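You operate a simulated robot arm through the tools that you are given. There is no shell and no other tool. Be economical: measure what you need, move in short steps, check, and stop when the job is done.

You are at the controls of a simulated two-armed robot. One attempt, no reset.

## Task
Take the small box that says "H64" from the packing bench top and put it on top of the notebook pack on the sorting table top. Fetch the cleaning block from the packing bench top and set it on the labelling table top. Open the lower right bin, put the tape roll on the packing bench top away in the the lower right bin and shut the bin again. Take the crushed box on the top of the corner cabinet and put it away on the shelf under the belt. Put the crumpled label on the packing bench top away on the roll stand top. Put the orange parcel on the packing bench top away on the top of the pallet stack. Take the zip bag on the packing bench top and put it away on the shelf v63. The order is free. Set down upright: orange parcel.

It is judged by the outcome, as a careful person would: the job done as asked, and still so three seconds after it is handed in. It fails if anything else is knocked over, pushed out of place, dropped, spilled or broken.

## Robot
Two 7-joint arms with two-finger parallel grippers on one trunk, on a base that drives. Base frame: it is fixed to the floor where the robot stands at the start and does not move with it; the origin is under the middle of the robot, x ahead of it, y to its left, z up; the surface under the hand at the start is at about z = 0.88. Units: m, rad, N and s.
The left shoulder is at the start at [0.07, 0.134, 1.176], the right one opposite. With the tool pointing down near the work surface each hand reaches from about 0.18 to 0.64 m from the robot's upright axis, wherever it stands, measured 20 degrees to its own side. Places, roughly: cleaning block (9x6x5 cm) [0.4, -0.1, 0.9]; crumpled label (5x5x4 cm) [0.4, 0.3, 0.9]; crushed box (17x6x5 cm) [-1.3, -1.8, 0.9]; labelling table top [-2.6, -1.7, 0.9]; lower right bin [-8.7, 2.2, 0.6]; notebook pack [0.75, 3.5, 0.75]; orange parcel [0.5, 0.5, 1]; roll stand top (18x25 cm) [-7.62, -0.06, 0.8]; shelf V63 [-8.3, 4.5, 0.7]; shelf under the belt [-8.2, -0.6, 0.4]; small box [0.5, 0.25, 1]; tape roll (11x11x5 cm) [0.6, 0.2, 0.9]; the lower right bin [-8.7, 2.2, 0.5]; top of the pallet stack [-6.2, 1.4, 0.4]; zip bag (17x24x4 cm) [0.5, 1, 0.9]. Payload 1.57 kg a hand.
The TCP of each hand is the grasp point between the finger pads, 0.03 m short of the fingertips. In the tool frame z runs along the fingers and y along their closing line. Largest opening 0.08 m; finger width 0.017, thickness 0.012; the body of the gripper, 0.04 by 0.082 m, starts 0.08 m behind the TCP.
Orientation is that of the tool frame in the base frame, as [roll, pitch, yaw] about the fixed x, y, z axes, in that order (R = Rz(yaw) Ry(pitch) Rx(roll)). With the fingers straight down and closing along the base's y, the tool's x points along the base's -x, its y along +y and its z along -z.

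## Interface
- The arms move only by the tool step_arm. It takes "left_commands", "right_commands" or both (then of equal length, played together; a hand with none holds still); each is a list of rows, each a list of 6 numbers: the shift along the tool's x, y, z in mm, then the turn, a rotation vector about the tool's x, y, z in degrees. In form: [[dx, dy, dz, ax, ay, az], ...]. A call has 1 to 12 rows; each row is the pose to reach, as a shift and turn from the pose commanded when the call began, along the tool's axes at that moment. "left_claw" and "right_claw" are, for a hand that has rows, the closure in counts, from 0 (fully open) to 255 (shut), set as the call begins (left out, the last holds). Rows are played at 5 a second. More than 0.05 m and 0.15 rad between two rows, or a gripper value outside its range, and nothing of the call is played. Where a pose cannot be reached the arm comes as near as it can. A force on the tool above 40 N (or 10 N above the force at the start of the call, whichever is more), or a blocked arm, ends the call early, and 0.2 s more pass. Each finger travels about 0.153 m/s and halts on what it meets, pressing with about 37 N; the grip force reading is that of the motor and also rises with nothing between the fingers. The clock runs only during rows and for 0.2 s after the last one: add rows that repeat a pose to give the fingers time. It gives the time, the measured TCP pose, the force on the tool (base axes), the opening and the grip force at its end, in the units of the frame above (readings bear some noise), with the torque about the TCP (base axes, N m) and any sound that the robot's microphone picked up.
- Cameras (640 x 400 px; columns grow to the right, rows downward): "scene" is now at [0.1348, 0.025, 1.4075]; the picture's right is [0.35, -0.94, 0.00], its down [-0.62, -0.23, -0.75] and it looks along [0.70, 0.27, -0.66] (base axes); focal length 265 px, centre (320, 200). "left" rides on the left gripper at [0.072, 0.006, -0.122] in its tool frame; the picture's right is [-0.09, 1.00, 0.00], its down [-0.84, -0.08, -0.54] and it looks along [-0.54, -0.05, 0.84] (tool axes); focal length 238 px, centre (320, 200). "right" rides on the right gripper at [0.072, -0.007, -0.122] in its tool frame; the picture's right is [0.09, 1.00, 0.00], its down [-0.84, 0.08, -0.54] and it looks along [-0.54, 0.05, 0.84] (tool axes); focal length 238 px, centre (320, 200).
- get_image(camera): a new picture of that camera. The clock stands still meanwhile.
- slide_trunk(by): slides the trunk up (or, below 0, down) by that many m; the arms and the scene camera ride with it, the base frame stays. It gives what a move gives, with no picture.
- base_move(legs): drives the robot by 1 to 6 legs, each [ahead, left, turn to the left] in m, m and rad, along the robot's own axes; the way and the turn of a leg run together, so that a leg with both is an arc; at most 1.5 m and 3.142 rad a leg. The arms and the cameras ride along, it lands a little off, and it stops where it bumps. It gives what a move gives.
- aim_head(pan, tilt): turns the head with the scene camera to pan (to the left, within 1.501 rad either way) and tilt (down, from -0.506 to 1.204), counted from straight ahead of the robot. It gives what a move gives.
- locate(camera, pixels): there is no depth. For up to 12 entries [column, row, z] of the newest picture of that camera ("zoom" is the newest enlarged one), the place [x, y] in the base frame at which the ray of that pixel passes the height z, good to about 0.002 m, but the place of the scene camera against the robot may be out by one fixed shift of up to 0.025 m in any direction. The clock stands still meanwhile.
- zoom(camera, box): a new picture of the part [left, top, right, bottom] of that camera's present view, enlarged. The clock stands still meanwhile.
- finish_job(): hands the job in; it is judged then, once.

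Go step by step. Measure first, check grasps and placings, and put right what went wrong. The budget is 322 turns and 216 pictures, counting those below and the enlarged ones. Unless the task says otherwise, let go and move clear before handing in, and close with one line.

The tools are called after ">>>" by a JSON object that holds its "fn" and its "kwargs". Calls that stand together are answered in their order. step_arm: Moves the arms, as the interface text tells. Its arguments: {"type":"object","properties":{"left_commands":{"type":"array"},"left_claw":{"type":"number"},"right_commands":{"type":"array"},"right_claw":{"type":"number"}},"required":[]} The other tools are called the same way: slide_trunk (by) slides the trunk up or down; base_move (legs) drives the base; aim_head (pan, tilt) turns the head that bears the scene camera; get_image (camera) takes a picture; locate (camera, pixels) gives the place at which the rays of pixels pass given heights; zoom (camera, box) takes an enlarged picture of a part of a camera's view; finish_job () hands the job in.

At the start:

```text
time_s: 0.0
left_position: [0.4351, 0.3568, 1.1374]
left_orientation: [-3.139, 0.0, -3.141]
left_wrist_force: [0.7, 0.1, -0.7]
left_wrist_torque: [0.0, 0.03, -0.02]
left_width: 0.0802
left_grasp_force: 0.0
right_position: [0.3866, -0.0467, 1.1489]
right_orientation: [3.14, -0.001, 3.141]
right_wrist_force: [0.6, -0.5, -0.6]
right_wrist_torque: [-0.02, 0.01, 0.0]
right_width: 0.0803
right_grasp_force: 0.0
trunk travel left (down, up): [-0.75, 0.19]
robot x, y, heading: [-0.001, -0.0027, 0.002]
head pan, tilt: [0.361, 0.726]
```

scene: 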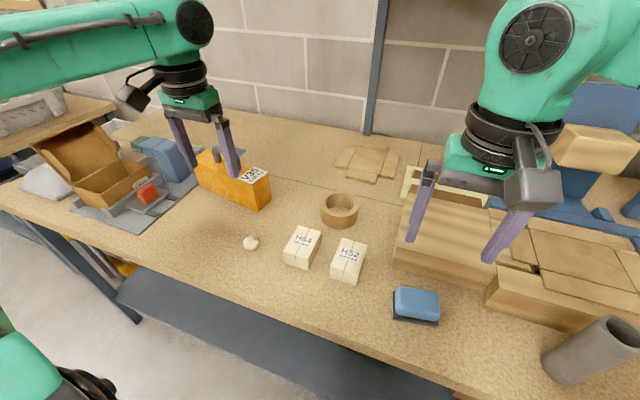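
right: 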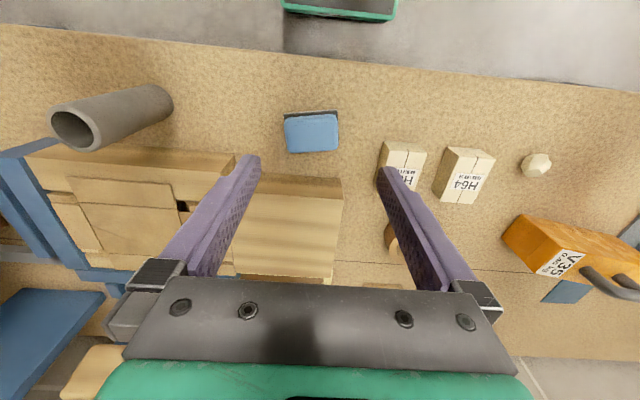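
left: 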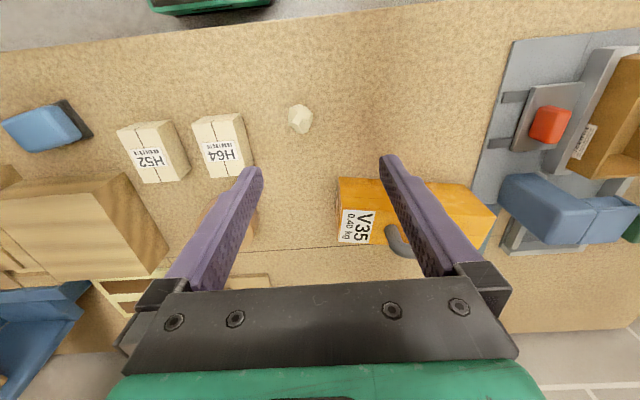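

I'll take closer looks at the bench items before any motion.

>>> {"fn": "zoom", "kwargs": {"camera": "left", "box": [100, 80, 340, 230]}}

>>> {"fn": "zoom", "kwargs": {"camera": "right", "box": [260, 80, 580, 280]}}

>>> {"fn": "zoom", "kwargs": {"camera": "scene", "box": [0, 80, 288, 260]}}

```text
2.67 times, centred on (220, 155) of left
```

zoom: 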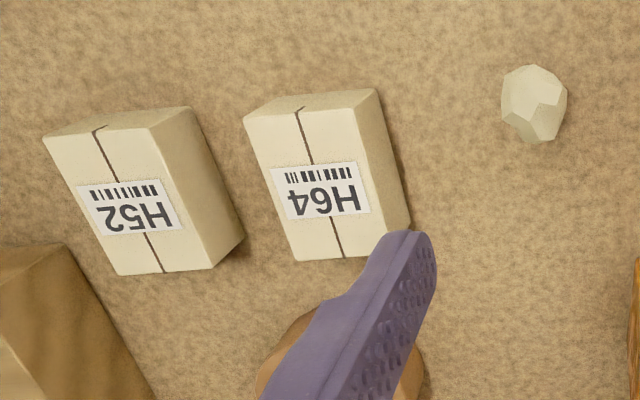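

```text
2.00 times, centred on (420, 180) of right
```

zoom: 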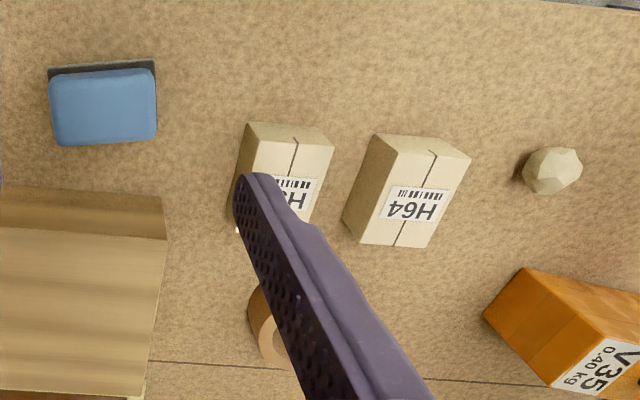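

```text
2.22 times, centred on (144, 170) of scene
```

zoom: 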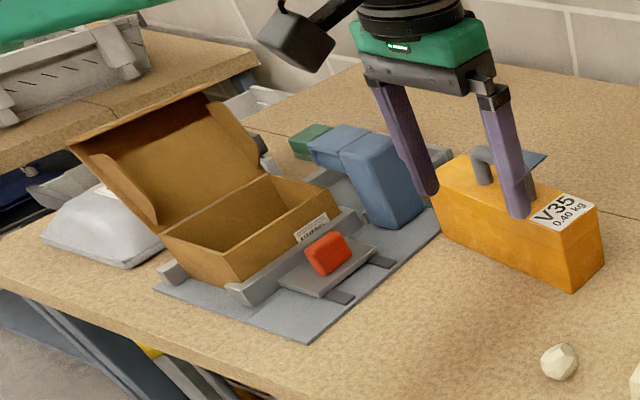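

The H64 box sits between the cameras; I'll triangulate its top corners, plus the label, block, parcel and tape, from both wrist cameras.

>>> {"fn": "locate", "kwargs": {"camera": "left", "pixels": [[191, 125, 0.92], [233, 120, 0.92], [210, 178, 0.92], [191, 125, 0.95], [233, 120, 0.95], [210, 178, 0.95], [300, 118, 0.9], [339, 178, 0.98], [370, 242, 0.98], [338, 240, 0.98], [402, 240, 1.0], [254, 165, 0.88]]}}

>>> {"fn": "locate", "kwargs": {"camera": "right", "pixels": [[459, 150, 0.92], [495, 158, 0.92], [476, 203, 0.92], [441, 201, 0.92], [459, 150, 0.95], [495, 158, 0.95], [476, 203, 0.95], [441, 201, 0.95], [284, 120, 0.93], [338, 118, 0.93], [338, 149, 0.93], [289, 153, 0.93]]}}

>>> {"fn": "get_image", "kwargs": {"camera": "scene"}}

>>> {"fn": "aim_head", "kwargs": {"pan": 1.0, "tilt": 0.6}}

>>> {"fn": "get_image", "kwargs": {"camera": "scene"}}

```text
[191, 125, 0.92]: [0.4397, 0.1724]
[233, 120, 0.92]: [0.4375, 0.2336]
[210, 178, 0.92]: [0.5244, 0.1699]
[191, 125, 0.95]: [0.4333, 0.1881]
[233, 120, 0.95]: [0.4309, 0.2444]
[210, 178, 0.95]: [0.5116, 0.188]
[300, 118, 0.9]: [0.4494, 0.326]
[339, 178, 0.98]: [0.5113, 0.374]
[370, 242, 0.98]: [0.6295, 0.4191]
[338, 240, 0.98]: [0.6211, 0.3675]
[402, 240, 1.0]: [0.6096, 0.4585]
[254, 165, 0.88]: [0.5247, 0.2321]
```

```text
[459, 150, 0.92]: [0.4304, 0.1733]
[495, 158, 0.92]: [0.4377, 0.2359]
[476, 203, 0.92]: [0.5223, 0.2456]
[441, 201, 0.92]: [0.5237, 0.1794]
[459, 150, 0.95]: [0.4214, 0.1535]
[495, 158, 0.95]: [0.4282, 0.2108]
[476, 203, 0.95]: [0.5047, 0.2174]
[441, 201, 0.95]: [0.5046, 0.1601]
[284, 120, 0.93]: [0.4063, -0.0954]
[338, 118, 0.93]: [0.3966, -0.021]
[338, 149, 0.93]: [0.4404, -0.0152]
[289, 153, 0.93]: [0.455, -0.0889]
```

```text
209 pictures are left
```

scene: 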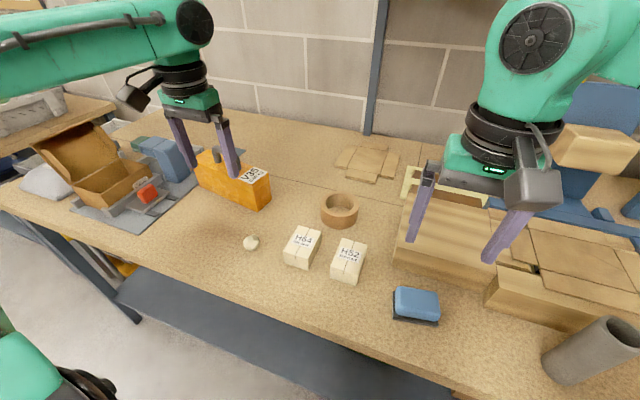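

```text
time_s: 1.0
left_position: [0.435, 0.3547, 1.1379]
left_orientation: [-3.141, 0.0, -3.141]
left_wrist_force: [-0.5, 0.0, 0.5]
left_wrist_torque: [-0.01, 0.0, -0.02]
left_width: 0.0798
left_grasp_force: 0.0
right_position: [0.3868, -0.0478, 1.1485]
right_orientation: [3.141, -0.001, 3.141]
right_wrist_force: [1.1, 0.8, -0.5]
right_wrist_torque: [0.01, 0.04, -0.01]
right_width: 0.0802
right_grasp_force: 0.0
trunk travel left (down, up): [-0.75, 0.19]
robot x, y, heading: [0.001, -0.0023, 0.002]
head pan, tilt: [1.0, 0.6]
```

```text
208 pictures are left
```

scene: 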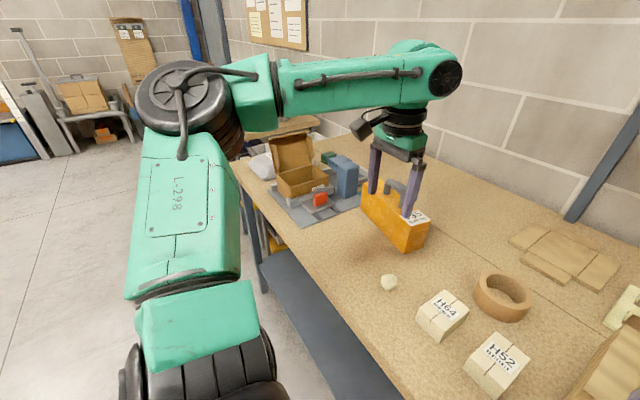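

The H64 box lies around x 0.437–0.524, y 0.172–0.24, top near 0.92, and the block around (0.424, −0.055) turned about 7°. I'll bring both hands above them, the right one turned to close across the short side.

>>> {"fn": "step_arm", "kwargs": {"left_commands": [[-4, -13, 8, 0, 0, 0], [-8, -26, 16, 0, 0, 0], [-12, -39, 22, 0, 0, 0], [-16, -52, 30, 0, 0, 0], [-20, -65, 38, 0, 0, 0], [-24, -78, 45, 0, 0, 0], [-28, -91, 52, 0, 0, 0], [-32, -104, 60, 0, 0, 0], [-36, -117, 68, 0, 0, 0], [-40, -130, 75, 0, 0, 0], [-45, -148, 88, 0, 0, 0], [-45, -148, 88, 0, 0, 0]], "right_commands": [[-3, -1, 8, 0, 0, 7], [-6, -1, 16, 0, 0, 14], [-9, -2, 24, 0, 0, 21], [-12, -2, 32, 0, 0, 28], [-15, -3, 40, 0, 0, 35], [-18, -4, 50, 0, 0, 42], [-21, -4, 60, 0, 0, 49], [-24, -5, 70, 0, 0, 56], [-28, -5, 80, 0, 0, 63], [-32, -6, 90, 0, 0, 70], [-37, -7, 98, 0, 0, 77], [-37, -7, 98, 0, 0, 83]]}}

>>> {"fn": "get_image", "kwargs": {"camera": "left"}}

>>> {"fn": "get_image", "kwargs": {"camera": "right"}}

```text
time_s: 3.6
left_position: [0.4791, 0.2075, 1.0504]
left_orientation: [-3.141, 0.0, 3.141]
left_wrist_force: [-0.1, 0.3, 0.2]
left_wrist_torque: [-0.01, -0.01, -0.02]
left_width: 0.0799
left_grasp_force: 0.1
right_position: [0.424, -0.0533, 1.0504]
right_orientation: [-3.14, 0.0, 1.692]
right_wrist_force: [0.2, 0.2, -0.5]
right_wrist_torque: [0.01, 0.04, -0.01]
right_width: 0.08
right_grasp_force: 0.1
trunk travel left (down, up): [-0.75, 0.19]
robot x, y, heading: [0.0017, 0.0009, 0.001]
head pan, tilt: [1.0, 0.6]
```

```text
207 pictures are left
```

left: 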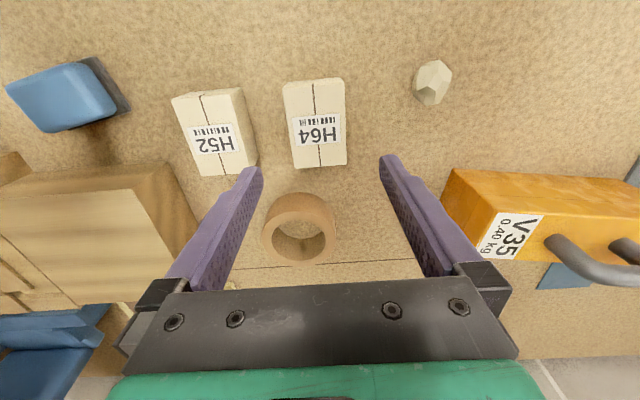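

```text
206 pictures are left
```

right: 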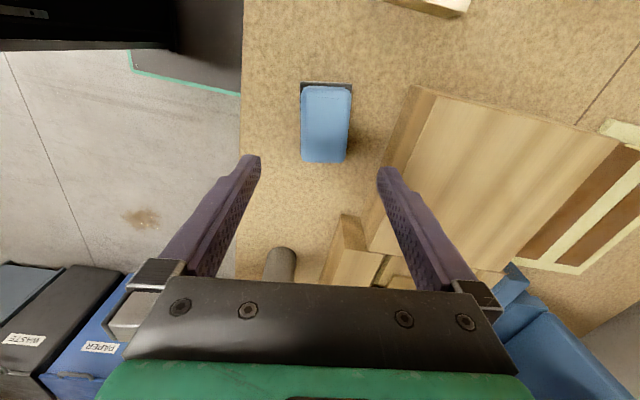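

Both targets sit under the TCPs (projected near (320,128)); I'll measure edges and clearances.

>>> {"fn": "locate", "kwargs": {"camera": "right", "pixels": [[302, 88, 0.92], [350, 88, 0.92], [348, 160, 0.92], [303, 160, 0.92], [410, 88, 0.95], [410, 88, 0.88], [368, 240, 0.95], [368, 240, 0.88], [302, 82, 0.88], [352, 83, 0.88]]}}

>>> {"fn": "locate", "kwargs": {"camera": "left", "pixels": [[284, 84, 0.92], [345, 79, 0.92], [346, 164, 0.92], [294, 168, 0.92], [239, 89, 0.92], [258, 164, 0.88], [226, 175, 0.92], [432, 82, 0.9], [265, 234, 0.93], [335, 236, 0.93], [298, 193, 0.93], [300, 262, 0.88]]}}

```text
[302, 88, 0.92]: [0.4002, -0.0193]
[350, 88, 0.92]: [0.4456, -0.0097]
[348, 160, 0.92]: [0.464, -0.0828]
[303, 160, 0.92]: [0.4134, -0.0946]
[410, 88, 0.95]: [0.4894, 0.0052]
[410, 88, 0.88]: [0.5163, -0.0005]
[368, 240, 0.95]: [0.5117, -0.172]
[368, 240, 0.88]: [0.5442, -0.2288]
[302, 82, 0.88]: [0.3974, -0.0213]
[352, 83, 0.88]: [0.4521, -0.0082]
```

```text
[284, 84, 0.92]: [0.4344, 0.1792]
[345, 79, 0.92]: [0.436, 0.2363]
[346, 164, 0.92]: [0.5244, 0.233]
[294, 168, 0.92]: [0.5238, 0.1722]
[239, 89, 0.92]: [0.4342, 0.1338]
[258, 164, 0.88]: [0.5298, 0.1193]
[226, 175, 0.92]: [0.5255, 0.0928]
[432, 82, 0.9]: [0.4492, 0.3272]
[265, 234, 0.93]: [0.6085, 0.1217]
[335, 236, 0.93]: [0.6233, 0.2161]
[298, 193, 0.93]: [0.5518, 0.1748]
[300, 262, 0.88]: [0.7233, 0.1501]
```

The H64 centre is (0.479, 0.205) with a 4 cm gap to H52; the block centre is (0.431, −0.052) turned about 13°. I'll descend both hands in one go.

>>> {"fn": "step_arm", "kwargs": {"left_commands": [[0, -2, 40, 0, 0, 0], [0, -2, 80, 0, 0, 0], [0, -2, 110, 0, 0, 0], [0, -2, 130, 0, 0, 0], [0, -2, 134, 0, 0, 0]], "left_claw": 0, "right_commands": [[0, 7, 40, 0, 0, -5], [0, 7, 80, 0, 0, -5], [0, 7, 110, 0, 0, -5], [0, 7, 130, 0, 0, -5], [0, 7, 134, 0, 0, -5]], "right_claw": 25}}

>>> {"fn": "step_arm", "kwargs": {"left_commands": [[0, 0, 0, 0, 0, 0], [0, 0, 0, 0, 0, 0], [0, 0, 0, 0, 0, 0], [0, 0, 0, 0, 0, 0]], "left_claw": 255, "right_commands": [[0, 0, 0, 0, 0, 0], [0, 0, 0, 0, 0, 0], [0, 0, 0, 0, 0, 0], [0, 0, 0, 0, 0, 0]], "right_claw": 255}}

>>> {"fn": "step_arm", "kwargs": {"left_commands": [[0, 0, -30, 0, 0, 0], [0, 0, -70, 0, 0, 0], [0, 0, -110, 0, 0, 0], [0, 0, -150, 0, 0, 0]], "right_commands": [[0, 0, -30, 0, 0, 0], [0, 0, -70, 0, 0, 0], [0, 0, -110, 0, 0, 0], [0, 0, -150, 0, 0, 0]]}}

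>>> {"fn": "get_image", "kwargs": {"camera": "left"}}

>>> {"fn": "get_image", "kwargs": {"camera": "right"}}

```text
time_s: 4.8
left_position: [0.4797, 0.2047, 0.9158]
left_orientation: [-3.142, 0.002, -3.141]
left_wrist_force: [0.2, -0.4, -0.3]
left_wrist_torque: [0.0, 0.01, 0.02]
left_width: 0.0798
left_grasp_force: 0.0
right_position: [0.4304, -0.0531, 0.917]
right_orientation: [3.142, 0.001, 1.779]
right_wrist_force: [0.2, 0.9, -0.5]
right_wrist_torque: [0.0, -0.02, -0.01]
right_width: 0.0724
right_grasp_force: 0.0
trunk travel left (down, up): [-0.75, 0.19]
robot x, y, heading: [0.0014, -0.0024, -0.002]
head pan, tilt: [1.0, 0.6]
```

```text
time_s: 5.8
left_position: [0.4795, 0.2055, 0.9154]
left_orientation: [3.141, 0.001, -3.141]
left_wrist_force: [0.6, -1.0, 0.6]
left_wrist_torque: [0.01, -0.04, 0.01]
left_width: 0.0596
left_grasp_force: 36.9
right_position: [0.4306, -0.0528, 0.9164]
right_orientation: [-3.141, 0.0, 1.779]
right_wrist_force: [-0.3, 0.0, -0.5]
right_wrist_torque: [0.02, -0.01, 0.01]
right_width: 0.0573
right_grasp_force: 36.9
trunk travel left (down, up): [-0.75, 0.19]
robot x, y, heading: [0.0016, 0.0029, -0.002]
head pan, tilt: [1.0, 0.6]
```

```text
time_s: 6.8
left_position: [0.4785, 0.2073, 1.0668]
left_orientation: [-3.141, -0.001, 3.14]
left_wrist_force: [-0.1, 0.1, -0.1]
left_wrist_torque: [-0.01, -0.02, 0.03]
left_width: 0.0596
left_grasp_force: 37.3
right_position: [0.4307, -0.0524, 1.066]
right_orientation: [-3.141, 0.001, 1.779]
right_wrist_force: [0.3, 0.0, -0.9]
right_wrist_torque: [0.01, 0.0, 0.01]
right_width: 0.057
right_grasp_force: 36.9
trunk travel left (down, up): [-0.75, 0.19]
robot x, y, heading: [0.0014, 0.0022, -0.001]
head pan, tilt: [1.0, 0.6]
```

```text
205 pictures are left
```

left: 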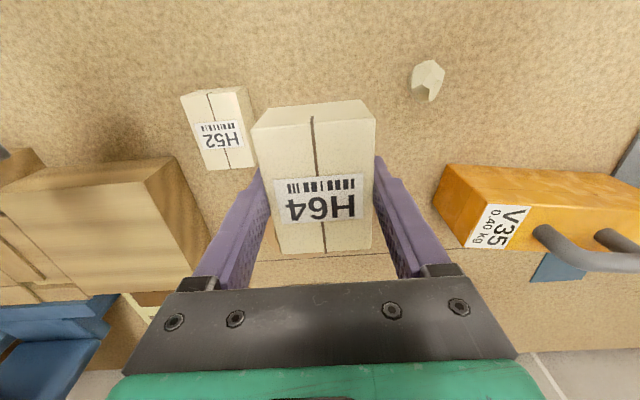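

```text
204 pictures are left
```

right: 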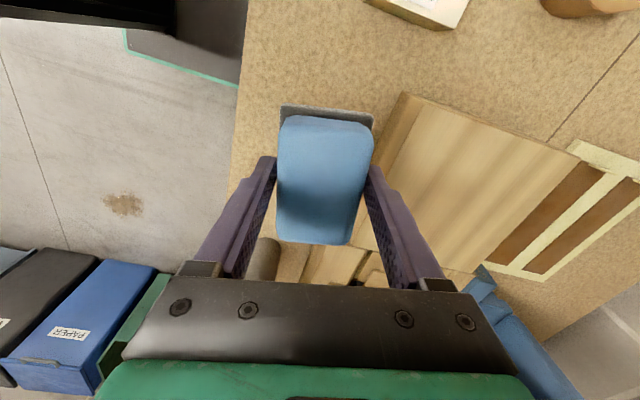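

Both are firmly held. I'll survey the route toward the sorting table before driving.

>>> {"fn": "aim_head", "kwargs": {"pan": 1.5, "tilt": 0.35}}

>>> {"fn": "get_image", "kwargs": {"camera": "scene"}}

>>> {"fn": "aim_head", "kwargs": {"pan": -1.5, "tilt": 0.35}}

>>> {"fn": "get_image", "kwargs": {"camera": "scene"}}

```text
time_s: 7.8
left_position: [0.4804, 0.2061, 1.0668]
left_orientation: [3.141, -0.002, -3.141]
left_wrist_force: [-0.3, 0.8, -1.3]
left_wrist_torque: [-0.02, -0.01, -0.02]
left_width: 0.0592
left_grasp_force: 36.7
right_position: [0.4315, -0.0521, 1.0643]
right_orientation: [3.139, -0.001, 1.779]
right_wrist_force: [-0.8, 0.4, -0.4]
right_wrist_torque: [-0.01, 0.01, -0.02]
right_width: 0.0569
right_grasp_force: 37.6
trunk travel left (down, up): [-0.75, 0.19]
robot x, y, heading: [0.0004, 0.0004, 0.004]
head pan, tilt: [1.499, 0.351]
```

```text
203 pictures are left
```

scene: 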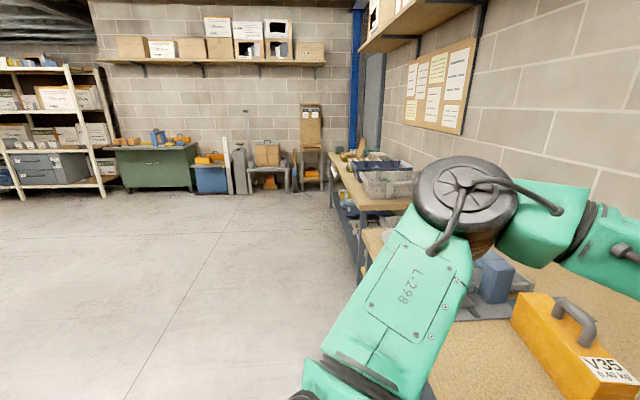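

```text
time_s: 10.4
left_position: [0.4797, 0.2076, 1.0664]
left_orientation: [3.141, 0.0, -3.141]
left_wrist_force: [0.5, 0.1, -0.6]
left_wrist_torque: [-0.01, 0.0, 0.01]
left_width: 0.0593
left_grasp_force: 36.9
right_position: [0.4315, -0.0527, 1.0644]
right_orientation: [-3.142, 0.0, 1.779]
right_wrist_force: [-0.2, 0.1, -0.3]
right_wrist_torque: [0.0, 0.0, 0.04]
right_width: 0.057
right_grasp_force: 37.3
trunk travel left (down, up): [-0.75, 0.19]
robot x, y, heading: [-0.0007, -0.0012, -0.002]
head pan, tilt: [-1.499, 0.351]
```

```text
202 pictures are left
```

scene: 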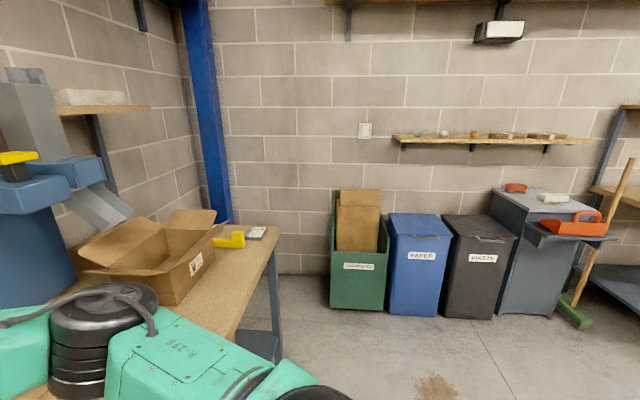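

The left side is clear floor. I'll back away from the bench and slide left toward the sorting table, holding both items.

>>> {"fn": "base_move", "kwargs": {"legs": [[-0.45, 0, 0], [0, 1.2, 0], [0, 1.2, 0], [0, 1.0, 0]]}}

>>> {"fn": "aim_head", "kwargs": {"pan": 0.0, "tilt": 0.5}}

>>> {"fn": "get_image", "kwargs": {"camera": "scene"}}

```text
time_s: 29.2
left_position: [0.0597, 3.5992, 1.0664]
left_orientation: [3.142, 0.002, -3.138]
left_wrist_force: [0.1, -0.1, -0.8]
left_wrist_torque: [0.0, 0.01, 0.03]
left_width: 0.0593
left_grasp_force: 36.5
right_position: [0.0114, 3.3404, 1.0646]
right_orientation: [3.14, -0.001, 1.782]
right_wrist_force: [-1.3, -0.4, -0.4]
right_wrist_torque: [0.01, 0.02, 0.02]
right_width: 0.0569
right_grasp_force: 36.6
trunk travel left (down, up): [-0.75, 0.19]
robot x, y, heading: [-0.4196, 3.39, 0.006]
head pan, tilt: [-1.499, 0.351]
```

```text
time_s: 30.8
left_position: [0.0587, 3.6004, 1.0668]
left_orientation: [3.14, 0.0, -3.138]
left_wrist_force: [-0.1, 0.7, -0.5]
left_wrist_torque: [0.02, -0.01, 0.01]
left_width: 0.0595
left_grasp_force: 36.7
right_position: [0.0121, 3.3396, 1.0652]
right_orientation: [3.141, -0.001, 1.784]
right_wrist_force: [0.3, 0.1, -1.3]
right_wrist_torque: [0.01, 0.03, 0.02]
right_width: 0.057
right_grasp_force: 37.0
trunk travel left (down, up): [-0.75, 0.19]
robot x, y, heading: [-0.4215, 3.3929, 0.002]
head pan, tilt: [0.0, 0.499]
```

```text
201 pictures are left
```

scene: 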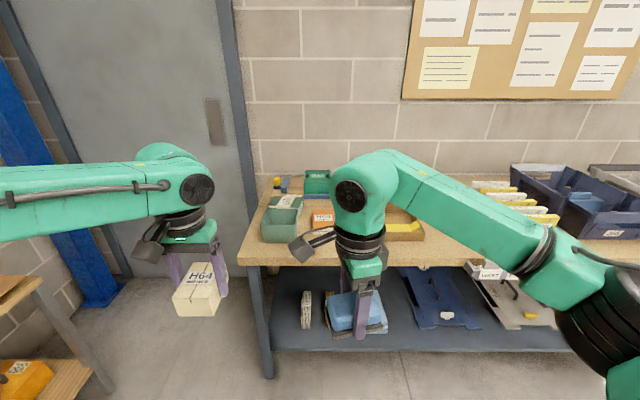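

The sorting table is ahead; I'll zoom on its left end to find the notebook pack.

>>> {"fn": "zoom", "kwargs": {"camera": "scene", "box": [220, 140, 440, 278]}}

>>> {"fn": "locate", "kwargs": {"camera": "scene", "pixels": [[283, 205, 0.8], [322, 216, 0.78], [240, 265, 0.75], [262, 241, 0.75], [300, 240, 0.75], [400, 200, 0.75]]}}

```text
2.90 times, centred on (330, 209) of scene
```

zoom: 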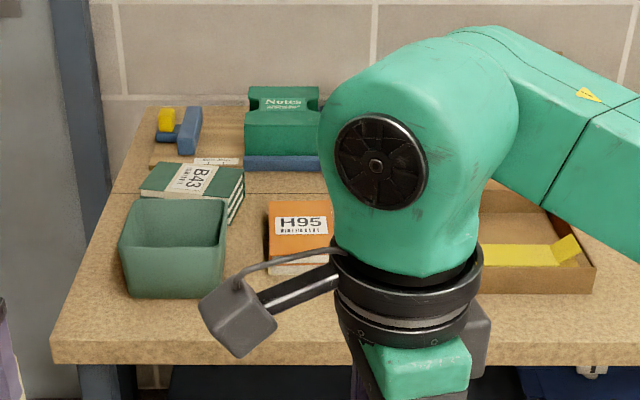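

```text
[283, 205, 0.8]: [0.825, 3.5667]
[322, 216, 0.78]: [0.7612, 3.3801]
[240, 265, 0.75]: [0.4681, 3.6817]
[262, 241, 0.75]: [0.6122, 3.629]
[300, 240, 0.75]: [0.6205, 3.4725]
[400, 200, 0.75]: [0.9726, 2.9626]
```

Candidates are the B43 and H95 stacks. I'll move the right hand aside to the right for an unobstructed look, and raise the left hand too.

>>> {"fn": "step_arm", "kwargs": {"right_commands": [[-40, 0, 0, 0, 0, 0], [-80, 0, 0, 0, 0, 0], [-120, 0, 0, 0, 0, 0], [-160, 0, 0, 0, 0, 0], [-200, 0, 0, 0, 0, 0], [-240, 0, 0, 0, 0, 0]]}}

>>> {"fn": "base_move", "kwargs": {"legs": [[0.3, 0.1, 0]]}}

>>> {"fn": "aim_head", "kwargs": {"pan": 0.0, "tilt": 0.7}}

>>> {"fn": "get_image", "kwargs": {"camera": "scene"}}

```text
time_s: 32.2
left_position: [0.0595, 3.5982, 1.0668]
left_orientation: [3.141, -0.001, -3.139]
left_wrist_force: [0.3, 0.2, -2.2]
left_wrist_torque: [-0.01, 0.03, 0.03]
left_width: 0.0595
left_grasp_force: 36.8
right_position: [0.0628, 3.1033, 1.0656]
right_orientation: [3.14, -0.001, 1.783]
right_wrist_force: [-0.6, -0.6, -0.5]
right_wrist_torque: [0.0, -0.01, 0.0]
right_width: 0.0571
right_grasp_force: 37.2
trunk travel left (down, up): [-0.75, 0.19]
robot x, y, heading: [-0.4182, 3.3902, -0.001]
head pan, tilt: [0.0, 0.499]
```

```text
time_s: 34.3
left_position: [0.3619, 3.6981, 1.0679]
left_orientation: [-3.141, 0.004, -3.14]
left_wrist_force: [0.0, 0.0, -0.6]
left_wrist_torque: [0.02, -0.01, 0.02]
left_width: 0.0596
left_grasp_force: 36.9
right_position: [0.3638, 3.2028, 1.0662]
right_orientation: [3.139, 0.0, 1.781]
right_wrist_force: [0.0, -0.1, -0.3]
right_wrist_torque: [0.03, 0.02, -0.02]
right_width: 0.0572
right_grasp_force: 37.4
trunk travel left (down, up): [-0.75, 0.19]
robot x, y, heading: [-0.1198, 3.4905, -0.002]
head pan, tilt: [0.0, 0.499]
```

```text
time_s: 35.0
left_position: [0.3623, 3.6982, 1.0672]
left_orientation: [3.14, 0.0, -3.141]
left_wrist_force: [-1.0, 0.3, -0.1]
left_wrist_torque: [0.01, -0.03, 0.0]
left_width: 0.0594
left_grasp_force: 36.9
right_position: [0.366, 3.2039, 1.0655]
right_orientation: [-3.141, 0.0, 1.781]
right_wrist_force: [-0.3, -0.4, -1.0]
right_wrist_torque: [0.01, -0.02, -0.03]
right_width: 0.0573
right_grasp_force: 37.0
trunk travel left (down, up): [-0.75, 0.19]
robot x, y, heading: [-0.1202, 3.4909, 0.001]
head pan, tilt: [0.0, 0.7]
```

```text
199 pictures are left
```

scene: 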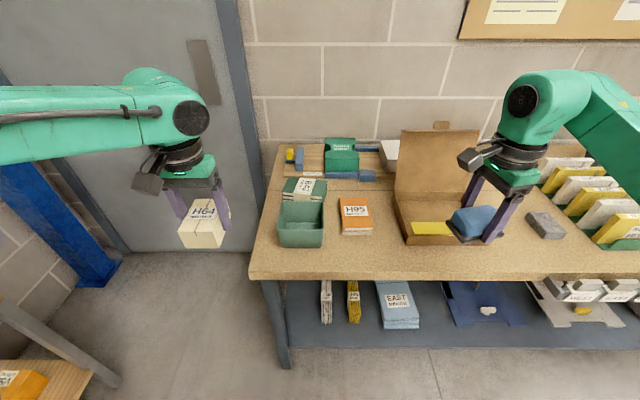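

>>> {"fn": "zoom", "kwargs": {"camera": "scene", "box": [250, 130, 474, 270]}}

>>> {"fn": "locate", "kwargs": {"camera": "scene", "pixels": [[304, 190, 0.78], [354, 213, 0.76], [354, 213, 0.74], [341, 165, 0.77], [250, 280, 0.73], [640, 278, 0.73], [302, 247, 0.73]]}}

```text
2.86 times, centred on (362, 200) of scene
```

zoom: 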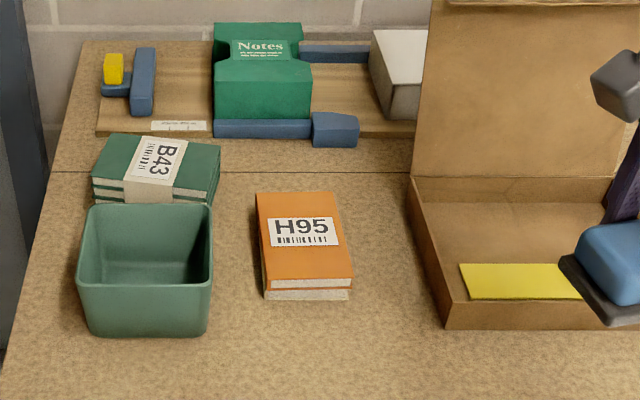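

```text
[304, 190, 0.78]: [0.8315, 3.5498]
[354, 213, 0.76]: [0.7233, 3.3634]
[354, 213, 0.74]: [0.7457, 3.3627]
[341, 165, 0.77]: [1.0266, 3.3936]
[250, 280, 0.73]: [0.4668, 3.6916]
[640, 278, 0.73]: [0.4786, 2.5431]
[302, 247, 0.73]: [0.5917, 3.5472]
```

>>> {"fn": "zoom", "kwargs": {"camera": "scene", "box": [275, 165, 385, 245]}}

>>> {"fn": "locate", "kwargs": {"camera": "zoom", "pixels": [[120, 70, 0.77], [270, 75, 0.77], [260, 150, 0.77], [40, 135, 0.77], [380, 195, 0.76], [510, 195, 0.76], [565, 330, 0.76], [395, 335, 0.76]]}}

```text
5.00 times, centred on (330, 205) of scene
```

zoom: 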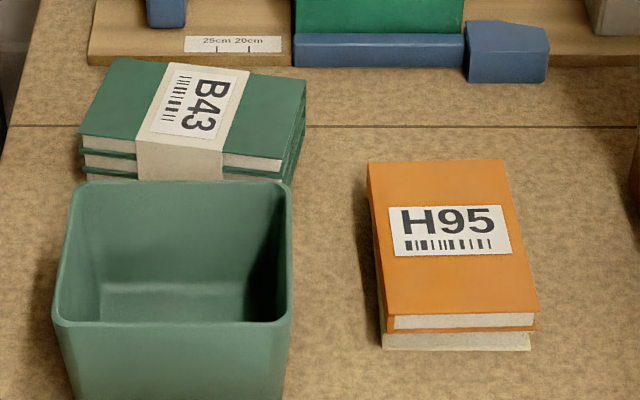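

```text
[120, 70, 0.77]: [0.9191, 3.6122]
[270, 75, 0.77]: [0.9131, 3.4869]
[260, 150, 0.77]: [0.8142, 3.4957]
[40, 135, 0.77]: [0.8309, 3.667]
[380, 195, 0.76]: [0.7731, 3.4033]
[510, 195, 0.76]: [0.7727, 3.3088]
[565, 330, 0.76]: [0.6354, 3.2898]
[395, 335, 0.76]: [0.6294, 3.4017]
```

B43 is a banded pack of three notebooks and its place matches the hint, so it is the notebook pack. I'll check base clearance to the table by looking straight down before driving closer.

>>> {"fn": "aim_head", "kwargs": {"pan": 0.0, "tilt": 1.2}}

>>> {"fn": "get_image", "kwargs": {"camera": "scene"}}

```text
time_s: 36.0
left_position: [0.3619, 3.6978, 1.0654]
left_orientation: [3.141, 0.0, -3.141]
left_wrist_force: [-0.4, 0.2, -1.1]
left_wrist_torque: [-0.02, -0.02, 0.0]
left_width: 0.0593
left_grasp_force: 37.1
right_position: [0.366, 3.2039, 1.0646]
right_orientation: [-3.141, 0.0, 1.783]
right_wrist_force: [0.1, 0.2, -0.7]
right_wrist_torque: [0.0, 0.04, 0.02]
right_width: 0.0569
right_grasp_force: 37.2
trunk travel left (down, up): [-0.75, 0.19]
robot x, y, heading: [-0.1182, 3.492, -0.003]
head pan, tilt: [0.0, 1.201]
```

```text
196 pictures are left
```

scene: 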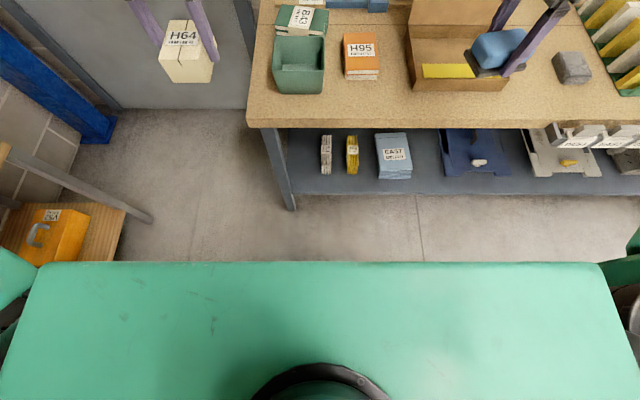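

Plenty of floor remains ahead. I'll retract the right hand so the block stays clear of the open carton, then drive 0.28 m closer.

>>> {"fn": "step_arm", "kwargs": {"right_commands": [[0, -45, 0, 0, 0, 0], [0, -90, 0, 0, 0, 0], [0, -135, 0, 0, 0, 0], [0, -180, 0, 0, 0, 0], [0, -220, 0, 0, 0, 0], [0, -250, 0, 0, 0, 0]]}}

>>> {"fn": "base_move", "kwargs": {"legs": [[0.28, 0, 0]]}}

>>> {"fn": "get_image", "kwargs": {"camera": "left"}}

>>> {"fn": "get_image", "kwargs": {"camera": "scene"}}

```text
time_s: 37.4
left_position: [0.3621, 3.7, 1.0665]
left_orientation: [-3.14, 0.003, -3.138]
left_wrist_force: [0.0, 0.5, -1.0]
left_wrist_torque: [0.01, 0.02, 0.01]
left_width: 0.0596
left_grasp_force: 37.3
right_position: [0.1191, 3.1516, 1.0679]
right_orientation: [3.139, 0.0, 1.785]
right_wrist_force: [-0.7, 0.1, 0.2]
right_wrist_torque: [0.01, 0.0, 0.02]
right_width: 0.057
right_grasp_force: 36.8
trunk travel left (down, up): [-0.75, 0.19]
robot x, y, heading: [-0.1173, 3.4959, 0.006]
head pan, tilt: [0.0, 1.201]
```

```text
time_s: 39.3
left_position: [0.6408, 3.6934, 1.0672]
left_orientation: [3.14, 0.002, 3.136]
left_wrist_force: [0.4, -0.4, -0.7]
left_wrist_torque: [-0.04, 0.04, -0.04]
left_width: 0.0594
left_grasp_force: 37.4
right_position: [0.3953, 3.1486, 1.0675]
right_orientation: [3.139, -0.001, 1.775]
right_wrist_force: [-0.3, -0.2, -0.8]
right_wrist_torque: [0.01, 0.01, 0.03]
right_width: 0.0568
right_grasp_force: 36.7
trunk travel left (down, up): [-0.75, 0.19]
robot x, y, heading: [0.1552, 3.4904, -0.0]
head pan, tilt: [0.0, 1.201]
```

```text
195 pictures are left
```

left: 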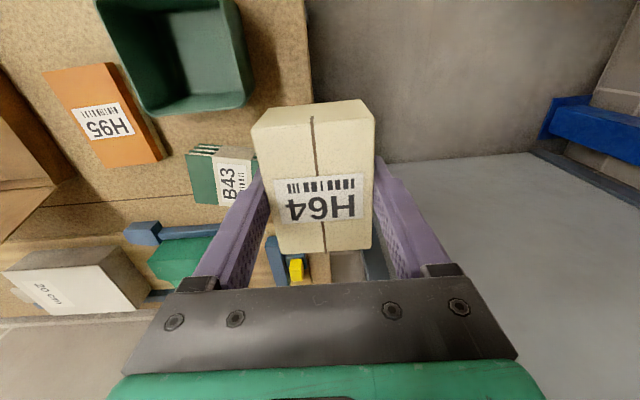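

```text
194 pictures are left
```

scene: 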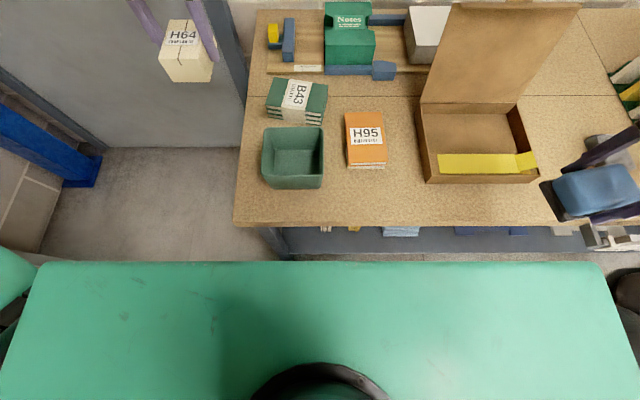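

I'll lower the trunk a little for reach, then extend the left hand over the pack.

>>> {"fn": "slide_trunk", "kwargs": {"by": -0.1}}

>>> {"fn": "step_arm", "kwargs": {"left_commands": [[-10, -45, 0, 0, 0, 0], [-40, -85, 0, 0, 0, 0], [-75, -115, 0, 0, 0, 0], [-115, -125, 0, 0, 0, 0], [-155, -128, 0, 0, 0, 0], [-195, -128, 0, 0, 0, 0], [-215, -128, 0, 0, 0, 0]]}}

>>> {"fn": "get_image", "kwargs": {"camera": "left"}}

>>> {"fn": "get_image", "kwargs": {"camera": "scene"}}

```text
time_s: 40.7
left_position: [0.6403, 3.6949, 0.9671]
left_orientation: [-3.139, 0.0, 3.139]
left_wrist_force: [0.5, 0.0, -0.7]
left_wrist_torque: [-0.04, 0.01, -0.01]
left_width: 0.0594
left_grasp_force: 37.6
right_position: [0.3975, 3.1488, 0.9682]
right_orientation: [-3.141, 0.0, 1.774]
right_wrist_force: [-0.5, -0.5, -0.6]
right_wrist_torque: [-0.04, -0.01, 0.01]
right_width: 0.0569
right_grasp_force: 37.2
trunk travel left (down, up): [-0.65, 0.29]
robot x, y, heading: [0.1573, 3.4889, -0.006]
head pan, tilt: [0.0, 1.201]
```

```text
time_s: 42.3
left_position: [0.695, 3.647, 0.962]
left_orientation: [-3.141, 0.001, 3.137]
left_wrist_force: [-0.8, -0.5, -0.9]
left_wrist_torque: [0.0, -0.01, -0.01]
left_width: 0.0596
left_grasp_force: 36.9
left hand out of reach, approached as far as the arm can: row 2, 3, 4, 5, 6, 7
right_position: [0.3973, 3.1494, 0.9683]
right_orientation: [-3.141, 0.001, 1.775]
right_wrist_force: [0.6, -0.8, -0.7]
right_wrist_torque: [-0.05, 0.02, 0.02]
right_width: 0.0569
right_grasp_force: 36.7
trunk travel left (down, up): [-0.65, 0.29]
robot x, y, heading: [0.1582, 3.4903, -0.004]
head pan, tilt: [0.0, 1.201]
```

```text
193 pictures are left
```

left: 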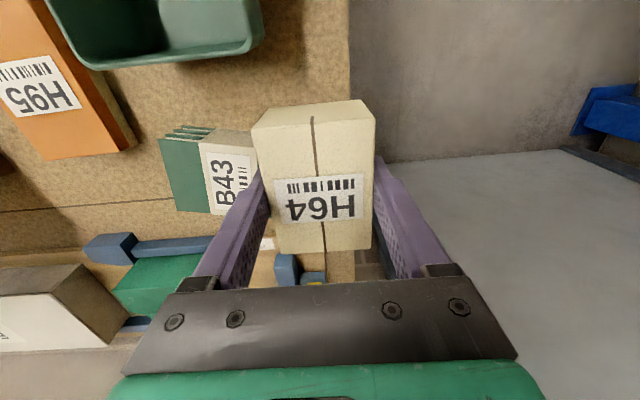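

```text
192 pictures are left
```

scene: 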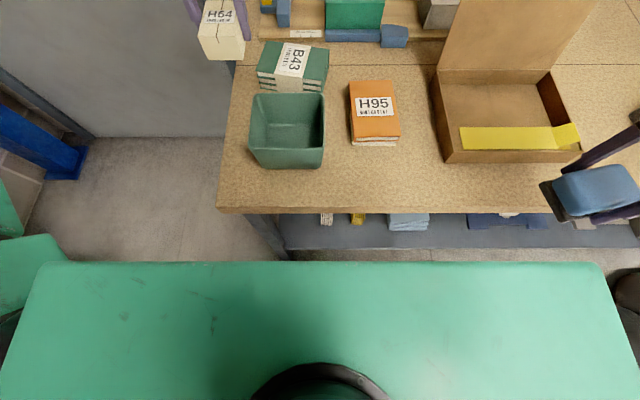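

The arm is limited from this side (x 0.695). Approaching over the table's left end looks better, since the pack is only ~12 cm from that edge; I'll measure the floor space there.

>>> {"fn": "locate", "kwargs": {"camera": "scene", "pixels": [[100, 137, 0], [200, 137, 0], [75, 178, 0], [30, 215, 0], [219, 210, 0.73], [240, 100, 0.73], [258, 45, 0.78], [270, 82, 0.78], [328, 47, 0.78], [320, 92, 0.76]]}}

>>> {"fn": "aim_head", "kwargs": {"pan": 1.0, "tilt": 0.6}}

>>> {"fn": "get_image", "kwargs": {"camera": "scene"}}

```text
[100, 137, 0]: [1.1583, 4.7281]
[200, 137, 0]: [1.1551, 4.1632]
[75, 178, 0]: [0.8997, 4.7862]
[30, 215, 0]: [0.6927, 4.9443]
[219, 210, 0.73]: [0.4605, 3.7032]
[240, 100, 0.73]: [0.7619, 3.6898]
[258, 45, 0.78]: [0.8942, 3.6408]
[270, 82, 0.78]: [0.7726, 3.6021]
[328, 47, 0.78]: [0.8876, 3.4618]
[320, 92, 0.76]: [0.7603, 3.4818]
```

```text
time_s: 43.5
left_position: [0.6946, 3.6474, 0.9622]
left_orientation: [-3.14, 0.003, 3.137]
left_wrist_force: [0.4, 0.8, -1.2]
left_wrist_torque: [0.0, 0.01, 0.0]
left_width: 0.0593
left_grasp_force: 37.5
right_position: [0.3953, 3.1475, 0.9681]
right_orientation: [3.14, 0.0, 1.772]
right_wrist_force: [0.0, 0.6, -1.0]
right_wrist_torque: [-0.02, 0.0, 0.02]
right_width: 0.057
right_grasp_force: 37.2
trunk travel left (down, up): [-0.65, 0.29]
robot x, y, heading: [0.1624, 3.4912, -0.005]
head pan, tilt: [1.0, 0.6]
```

```text
191 pictures are left
```

scene: 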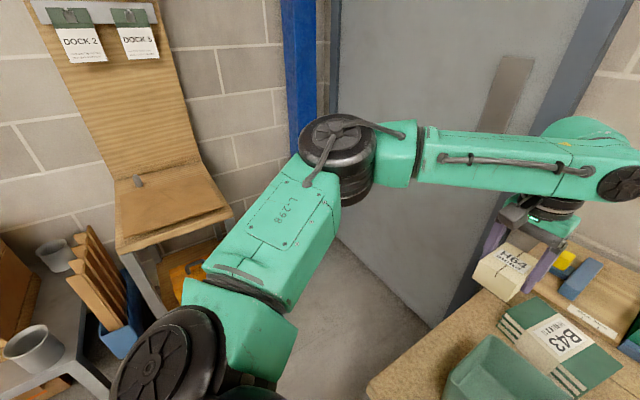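

Leg feet are inset at x≈0.53, so there is room to move up another 6 cm. The pack spans x 0.773–0.89; I'll raise the trunk again, edge forward, and extend the left hand over it.

>>> {"fn": "slide_trunk", "kwargs": {"by": 0.06}}

>>> {"fn": "base_move", "kwargs": {"legs": [[0.06, 0, 0]]}}

>>> {"fn": "step_arm", "kwargs": {"left_commands": [[0, -40, 0, 0, 0, 0], [0, -80, 0, 0, 0, 0], [-20, -97, 20, 0, 0, 0], [-50, -97, 40, 0, 0, 0], [-65, -97, 50, 0, 0, 0], [-75, -97, 70, 0, 0, 0]]}}

>>> {"fn": "get_image", "kwargs": {"camera": "left"}}

```text
time_s: 44.5
left_position: [0.694, 3.6474, 1.0214]
left_orientation: [-3.141, 0.002, 3.139]
left_wrist_force: [-0.2, -0.3, -0.9]
left_wrist_torque: [0.01, -0.02, 0.01]
left_width: 0.0595
left_grasp_force: 37.4
right_position: [0.3981, 3.1479, 1.0277]
right_orientation: [3.141, 0.001, 1.776]
right_wrist_force: [-0.4, 0.4, -0.8]
right_wrist_torque: [-0.01, -0.02, 0.03]
right_width: 0.0569
right_grasp_force: 36.9
trunk travel left (down, up): [-0.71, 0.23]
robot x, y, heading: [0.1562, 3.4896, -0.001]
head pan, tilt: [1.0, 0.6]
```

```text
time_s: 45.5
left_position: [0.7496, 3.6454, 1.0243]
left_orientation: [-3.141, 0.006, 3.135]
left_wrist_force: [-0.4, -0.1, -0.8]
left_wrist_torque: [0.01, -0.05, -0.02]
left_width: 0.0594
left_grasp_force: 36.9
right_position: [0.4521, 3.1479, 1.0274]
right_orientation: [3.138, 0.0, 1.773]
right_wrist_force: [-1.0, 0.7, -0.6]
right_wrist_torque: [-0.02, -0.03, 0.0]
right_width: 0.0569
right_grasp_force: 37.2
trunk travel left (down, up): [-0.71, 0.23]
robot x, y, heading: [0.2218, 3.4881, -0.005]
head pan, tilt: [1.0, 0.6]
```

```text
time_s: 46.9
left_position: [0.7319, 3.6171, 0.9712]
left_orientation: [-3.14, 0.002, 3.137]
left_wrist_force: [0.1, -0.1, -1.5]
left_wrist_torque: [0.01, 0.02, -0.01]
left_width: 0.0593
left_grasp_force: 37.3
left hand out of reach, approached as far as the arm can: row 1, 2, 3, 4, 5, 6
right_position: [0.4543, 3.1486, 1.0271]
right_orientation: [-3.141, 0.001, 1.774]
right_wrist_force: [-0.1, 0.4, -0.5]
right_wrist_torque: [-0.01, 0.0, -0.02]
right_width: 0.0573
right_grasp_force: 36.4
trunk travel left (down, up): [-0.71, 0.23]
robot x, y, heading: [0.2184, 3.4912, -0.006]
head pan, tilt: [1.0, 0.6]
```

```text
190 pictures are left
```

left: 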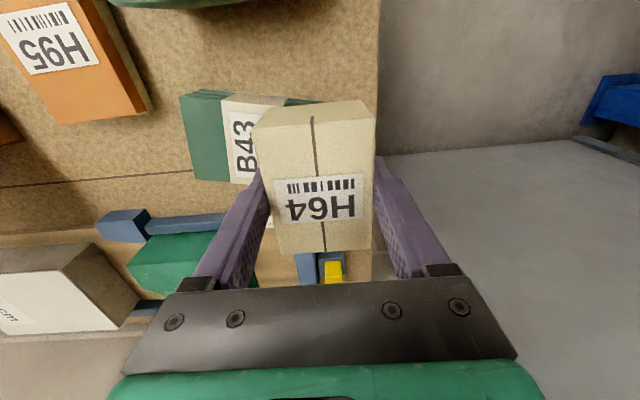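

>>> {"fn": "locate", "kwargs": {"camera": "left", "pixels": [[180, 97, 0.78], [192, 179, 0.78], [180, 97, 0.75], [192, 179, 0.75], [378, 100, 0.73], [320, 100, 0.78], [130, 7, 0.83], [150, 110, 0.76]]}}

>>> {"fn": "aim_head", "kwargs": {"pan": 0.3, "tilt": 0.9}}

>>> {"fn": "get_image", "kwargs": {"camera": "scene"}}

```text
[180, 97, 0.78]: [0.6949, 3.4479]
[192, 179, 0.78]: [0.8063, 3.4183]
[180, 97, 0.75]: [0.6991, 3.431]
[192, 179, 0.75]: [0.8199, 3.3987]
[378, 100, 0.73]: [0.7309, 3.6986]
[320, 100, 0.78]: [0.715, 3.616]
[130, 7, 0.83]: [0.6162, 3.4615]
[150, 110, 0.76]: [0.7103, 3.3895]
```

```text
time_s: 48.0
left_position: [0.7308, 3.6163, 0.9711]
left_orientation: [-3.141, 0.002, 3.136]
left_wrist_force: [0.3, -0.3, -1.2]
left_wrist_torque: [0.0, 0.01, 0.02]
left_width: 0.0594
left_grasp_force: 36.9
right_position: [0.4549, 3.1479, 1.0282]
right_orientation: [-3.14, 0.0, 1.773]
right_wrist_force: [0.4, -0.2, -0.1]
right_wrist_torque: [0.0, 0.0, 0.0]
right_width: 0.0569
right_grasp_force: 37.6
trunk travel left (down, up): [-0.71, 0.23]
robot x, y, heading: [0.2173, 3.4896, -0.006]
head pan, tilt: [0.3, 0.901]
```

```text
189 pictures are left
```

scene: 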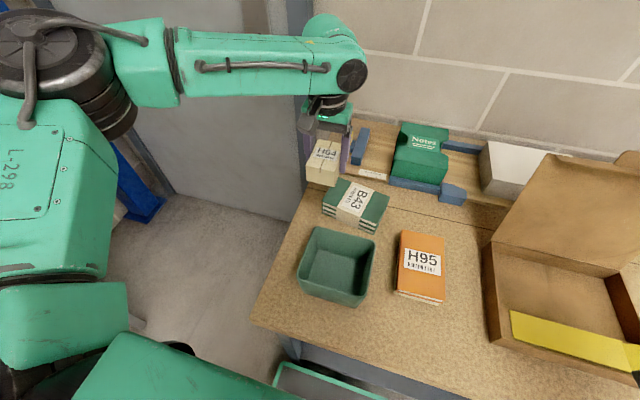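

>>> {"fn": "zoom", "kwargs": {"camera": "scene", "box": [240, 120, 480, 320]}}

>>> {"fn": "locate", "kwargs": {"camera": "scene", "pixels": [[337, 181, 0.78], [323, 206, 0.78], [388, 195, 0.78], [375, 223, 0.78], [337, 181, 0.83], [323, 206, 0.83], [388, 195, 0.83], [375, 223, 0.83], [320, 185, 0.936], [252, 318, 0.75], [252, 318, 0.8]]}}

```text
2.00 times, centred on (360, 220) of scene
```

zoom: 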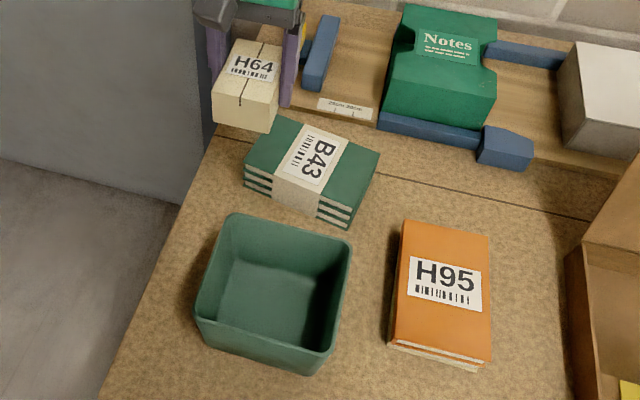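

```text
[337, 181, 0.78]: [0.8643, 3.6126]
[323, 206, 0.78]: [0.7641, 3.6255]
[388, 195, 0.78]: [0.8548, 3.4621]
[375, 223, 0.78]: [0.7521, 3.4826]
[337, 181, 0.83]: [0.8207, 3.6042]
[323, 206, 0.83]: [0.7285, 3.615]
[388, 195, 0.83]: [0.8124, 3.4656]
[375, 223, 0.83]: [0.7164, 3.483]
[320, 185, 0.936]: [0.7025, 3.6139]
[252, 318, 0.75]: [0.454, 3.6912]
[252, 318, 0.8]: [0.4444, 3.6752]
```

Combining cameras, the pack top is at z≈0.83, x 0.70–0.795, y 3.47–3.61 (centre ≈ (0.754, 3.542)). I'll move the box over it at a safe height.

>>> {"fn": "step_arm", "kwargs": {"left_commands": [[0, -10, 40, 0, 0, 0], [0, -40, 60, 0, 0, 0], [-10, -60, 60, 0, 0, 0], [-23, -75, 60, 0, 0, 0], [-23, -75, 60, 0, 0, 0]]}}

>>> {"fn": "get_image", "kwargs": {"camera": "left"}}

>>> {"fn": "zoom", "kwargs": {"camera": "scene", "box": [240, 80, 480, 280]}}

```text
time_s: 49.2
left_position: [0.7029, 3.5959, 0.9336]
left_orientation: [-3.139, 0.0, 3.136]
left_wrist_force: [0.3, 0.4, -0.8]
left_wrist_torque: [0.0, -0.02, -0.04]
left_width: 0.0593
left_grasp_force: 36.9
left hand out of reach, approached as far as the arm can: row 1, 2, 3, 4, 5
right_position: [0.4532, 3.1484, 1.0283]
right_orientation: [3.14, 0.001, 1.773]
right_wrist_force: [-0.4, 0.5, -0.5]
right_wrist_torque: [-0.02, 0.0, 0.02]
right_width: 0.057
right_grasp_force: 36.7
trunk travel left (down, up): [-0.71, 0.23]
robot x, y, heading: [0.2166, 3.4896, -0.008]
head pan, tilt: [0.3, 0.901]
```

```text
187 pictures are left
```

left: 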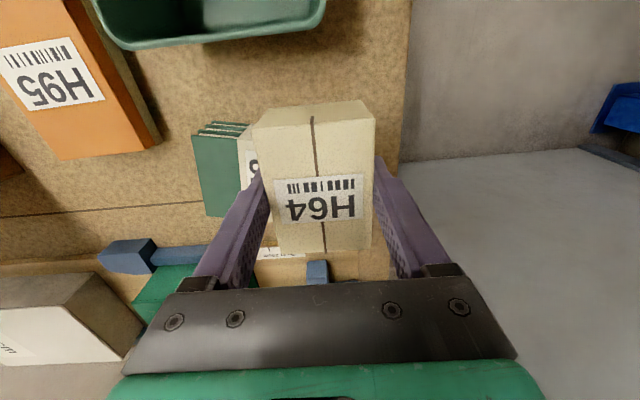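

```text
2.00 times, centred on (360, 180) of scene
```

zoom: 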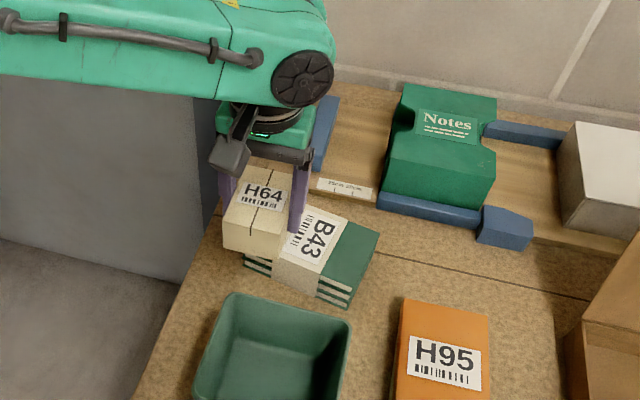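

The arm loses reach toward the robot's centre line, so I'll strafe the base right 0.17 m to put the pack on the left hand's own side (the box clears the pack by ~6 cm).

>>> {"fn": "base_move", "kwargs": {"legs": [[0, -0.17, 0]]}}

>>> {"fn": "step_arm", "kwargs": {"left_commands": [[0, 40, -10, 0, 0, 0], [0, 80, -10, 0, 0, 0], [-25, 116, 0, 0, 0, 0], [-50, 116, 10, 0, 0, 0], [-50, 116, 20, 0, 0, 0]]}}

>>> {"fn": "get_image", "kwargs": {"camera": "left"}}

>>> {"fn": "zoom", "kwargs": {"camera": "scene", "box": [200, 80, 440, 280]}}

```text
time_s: 50.6
left_position: [0.7042, 3.4321, 0.9325]
left_orientation: [-3.137, 0.002, 3.138]
left_wrist_force: [0.4, -0.1, -0.7]
left_wrist_torque: [-0.04, 0.02, 0.0]
left_width: 0.0595
left_grasp_force: 36.8
right_position: [0.4537, 2.9823, 1.028]
right_orientation: [-3.141, 0.003, 1.775]
right_wrist_force: [-1.1, 0.3, -0.4]
right_wrist_torque: [-0.01, -0.01, -0.02]
right_width: 0.0569
right_grasp_force: 37.0
trunk travel left (down, up): [-0.71, 0.23]
robot x, y, heading: [0.218, 3.3242, -0.001]
head pan, tilt: [0.3, 0.901]
```

```text
time_s: 51.8
left_position: [0.7521, 3.5478, 0.9123]
left_orientation: [-3.141, 0.003, 3.138]
left_wrist_force: [0.1, -0.4, -0.8]
left_wrist_torque: [0.02, 0.04, 0.03]
left_width: 0.0592
left_grasp_force: 37.3
right_position: [0.453, 2.9818, 1.0295]
right_orientation: [-3.14, 0.001, 1.774]
right_wrist_force: [-0.1, 0.1, -0.6]
right_wrist_torque: [-0.01, 0.0, -0.05]
right_width: 0.057
right_grasp_force: 37.3
trunk travel left (down, up): [-0.71, 0.23]
robot x, y, heading: [0.2184, 3.3215, -0.004]
head pan, tilt: [0.3, 0.901]
```

```text
185 pictures are left
```

left: 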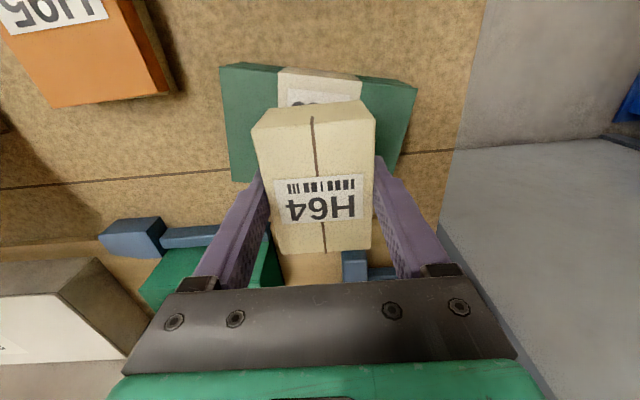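

```text
2.00 times, centred on (320, 180) of scene
```

zoom: 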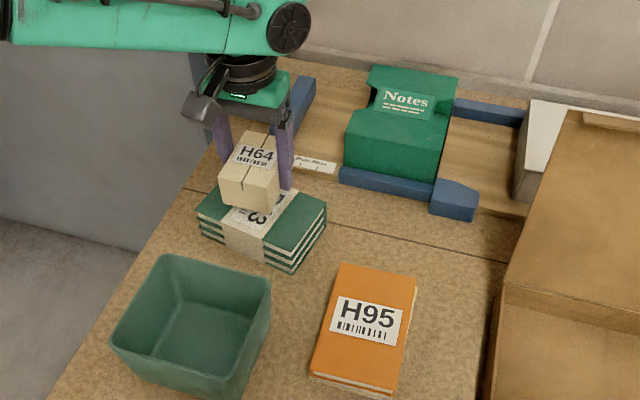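

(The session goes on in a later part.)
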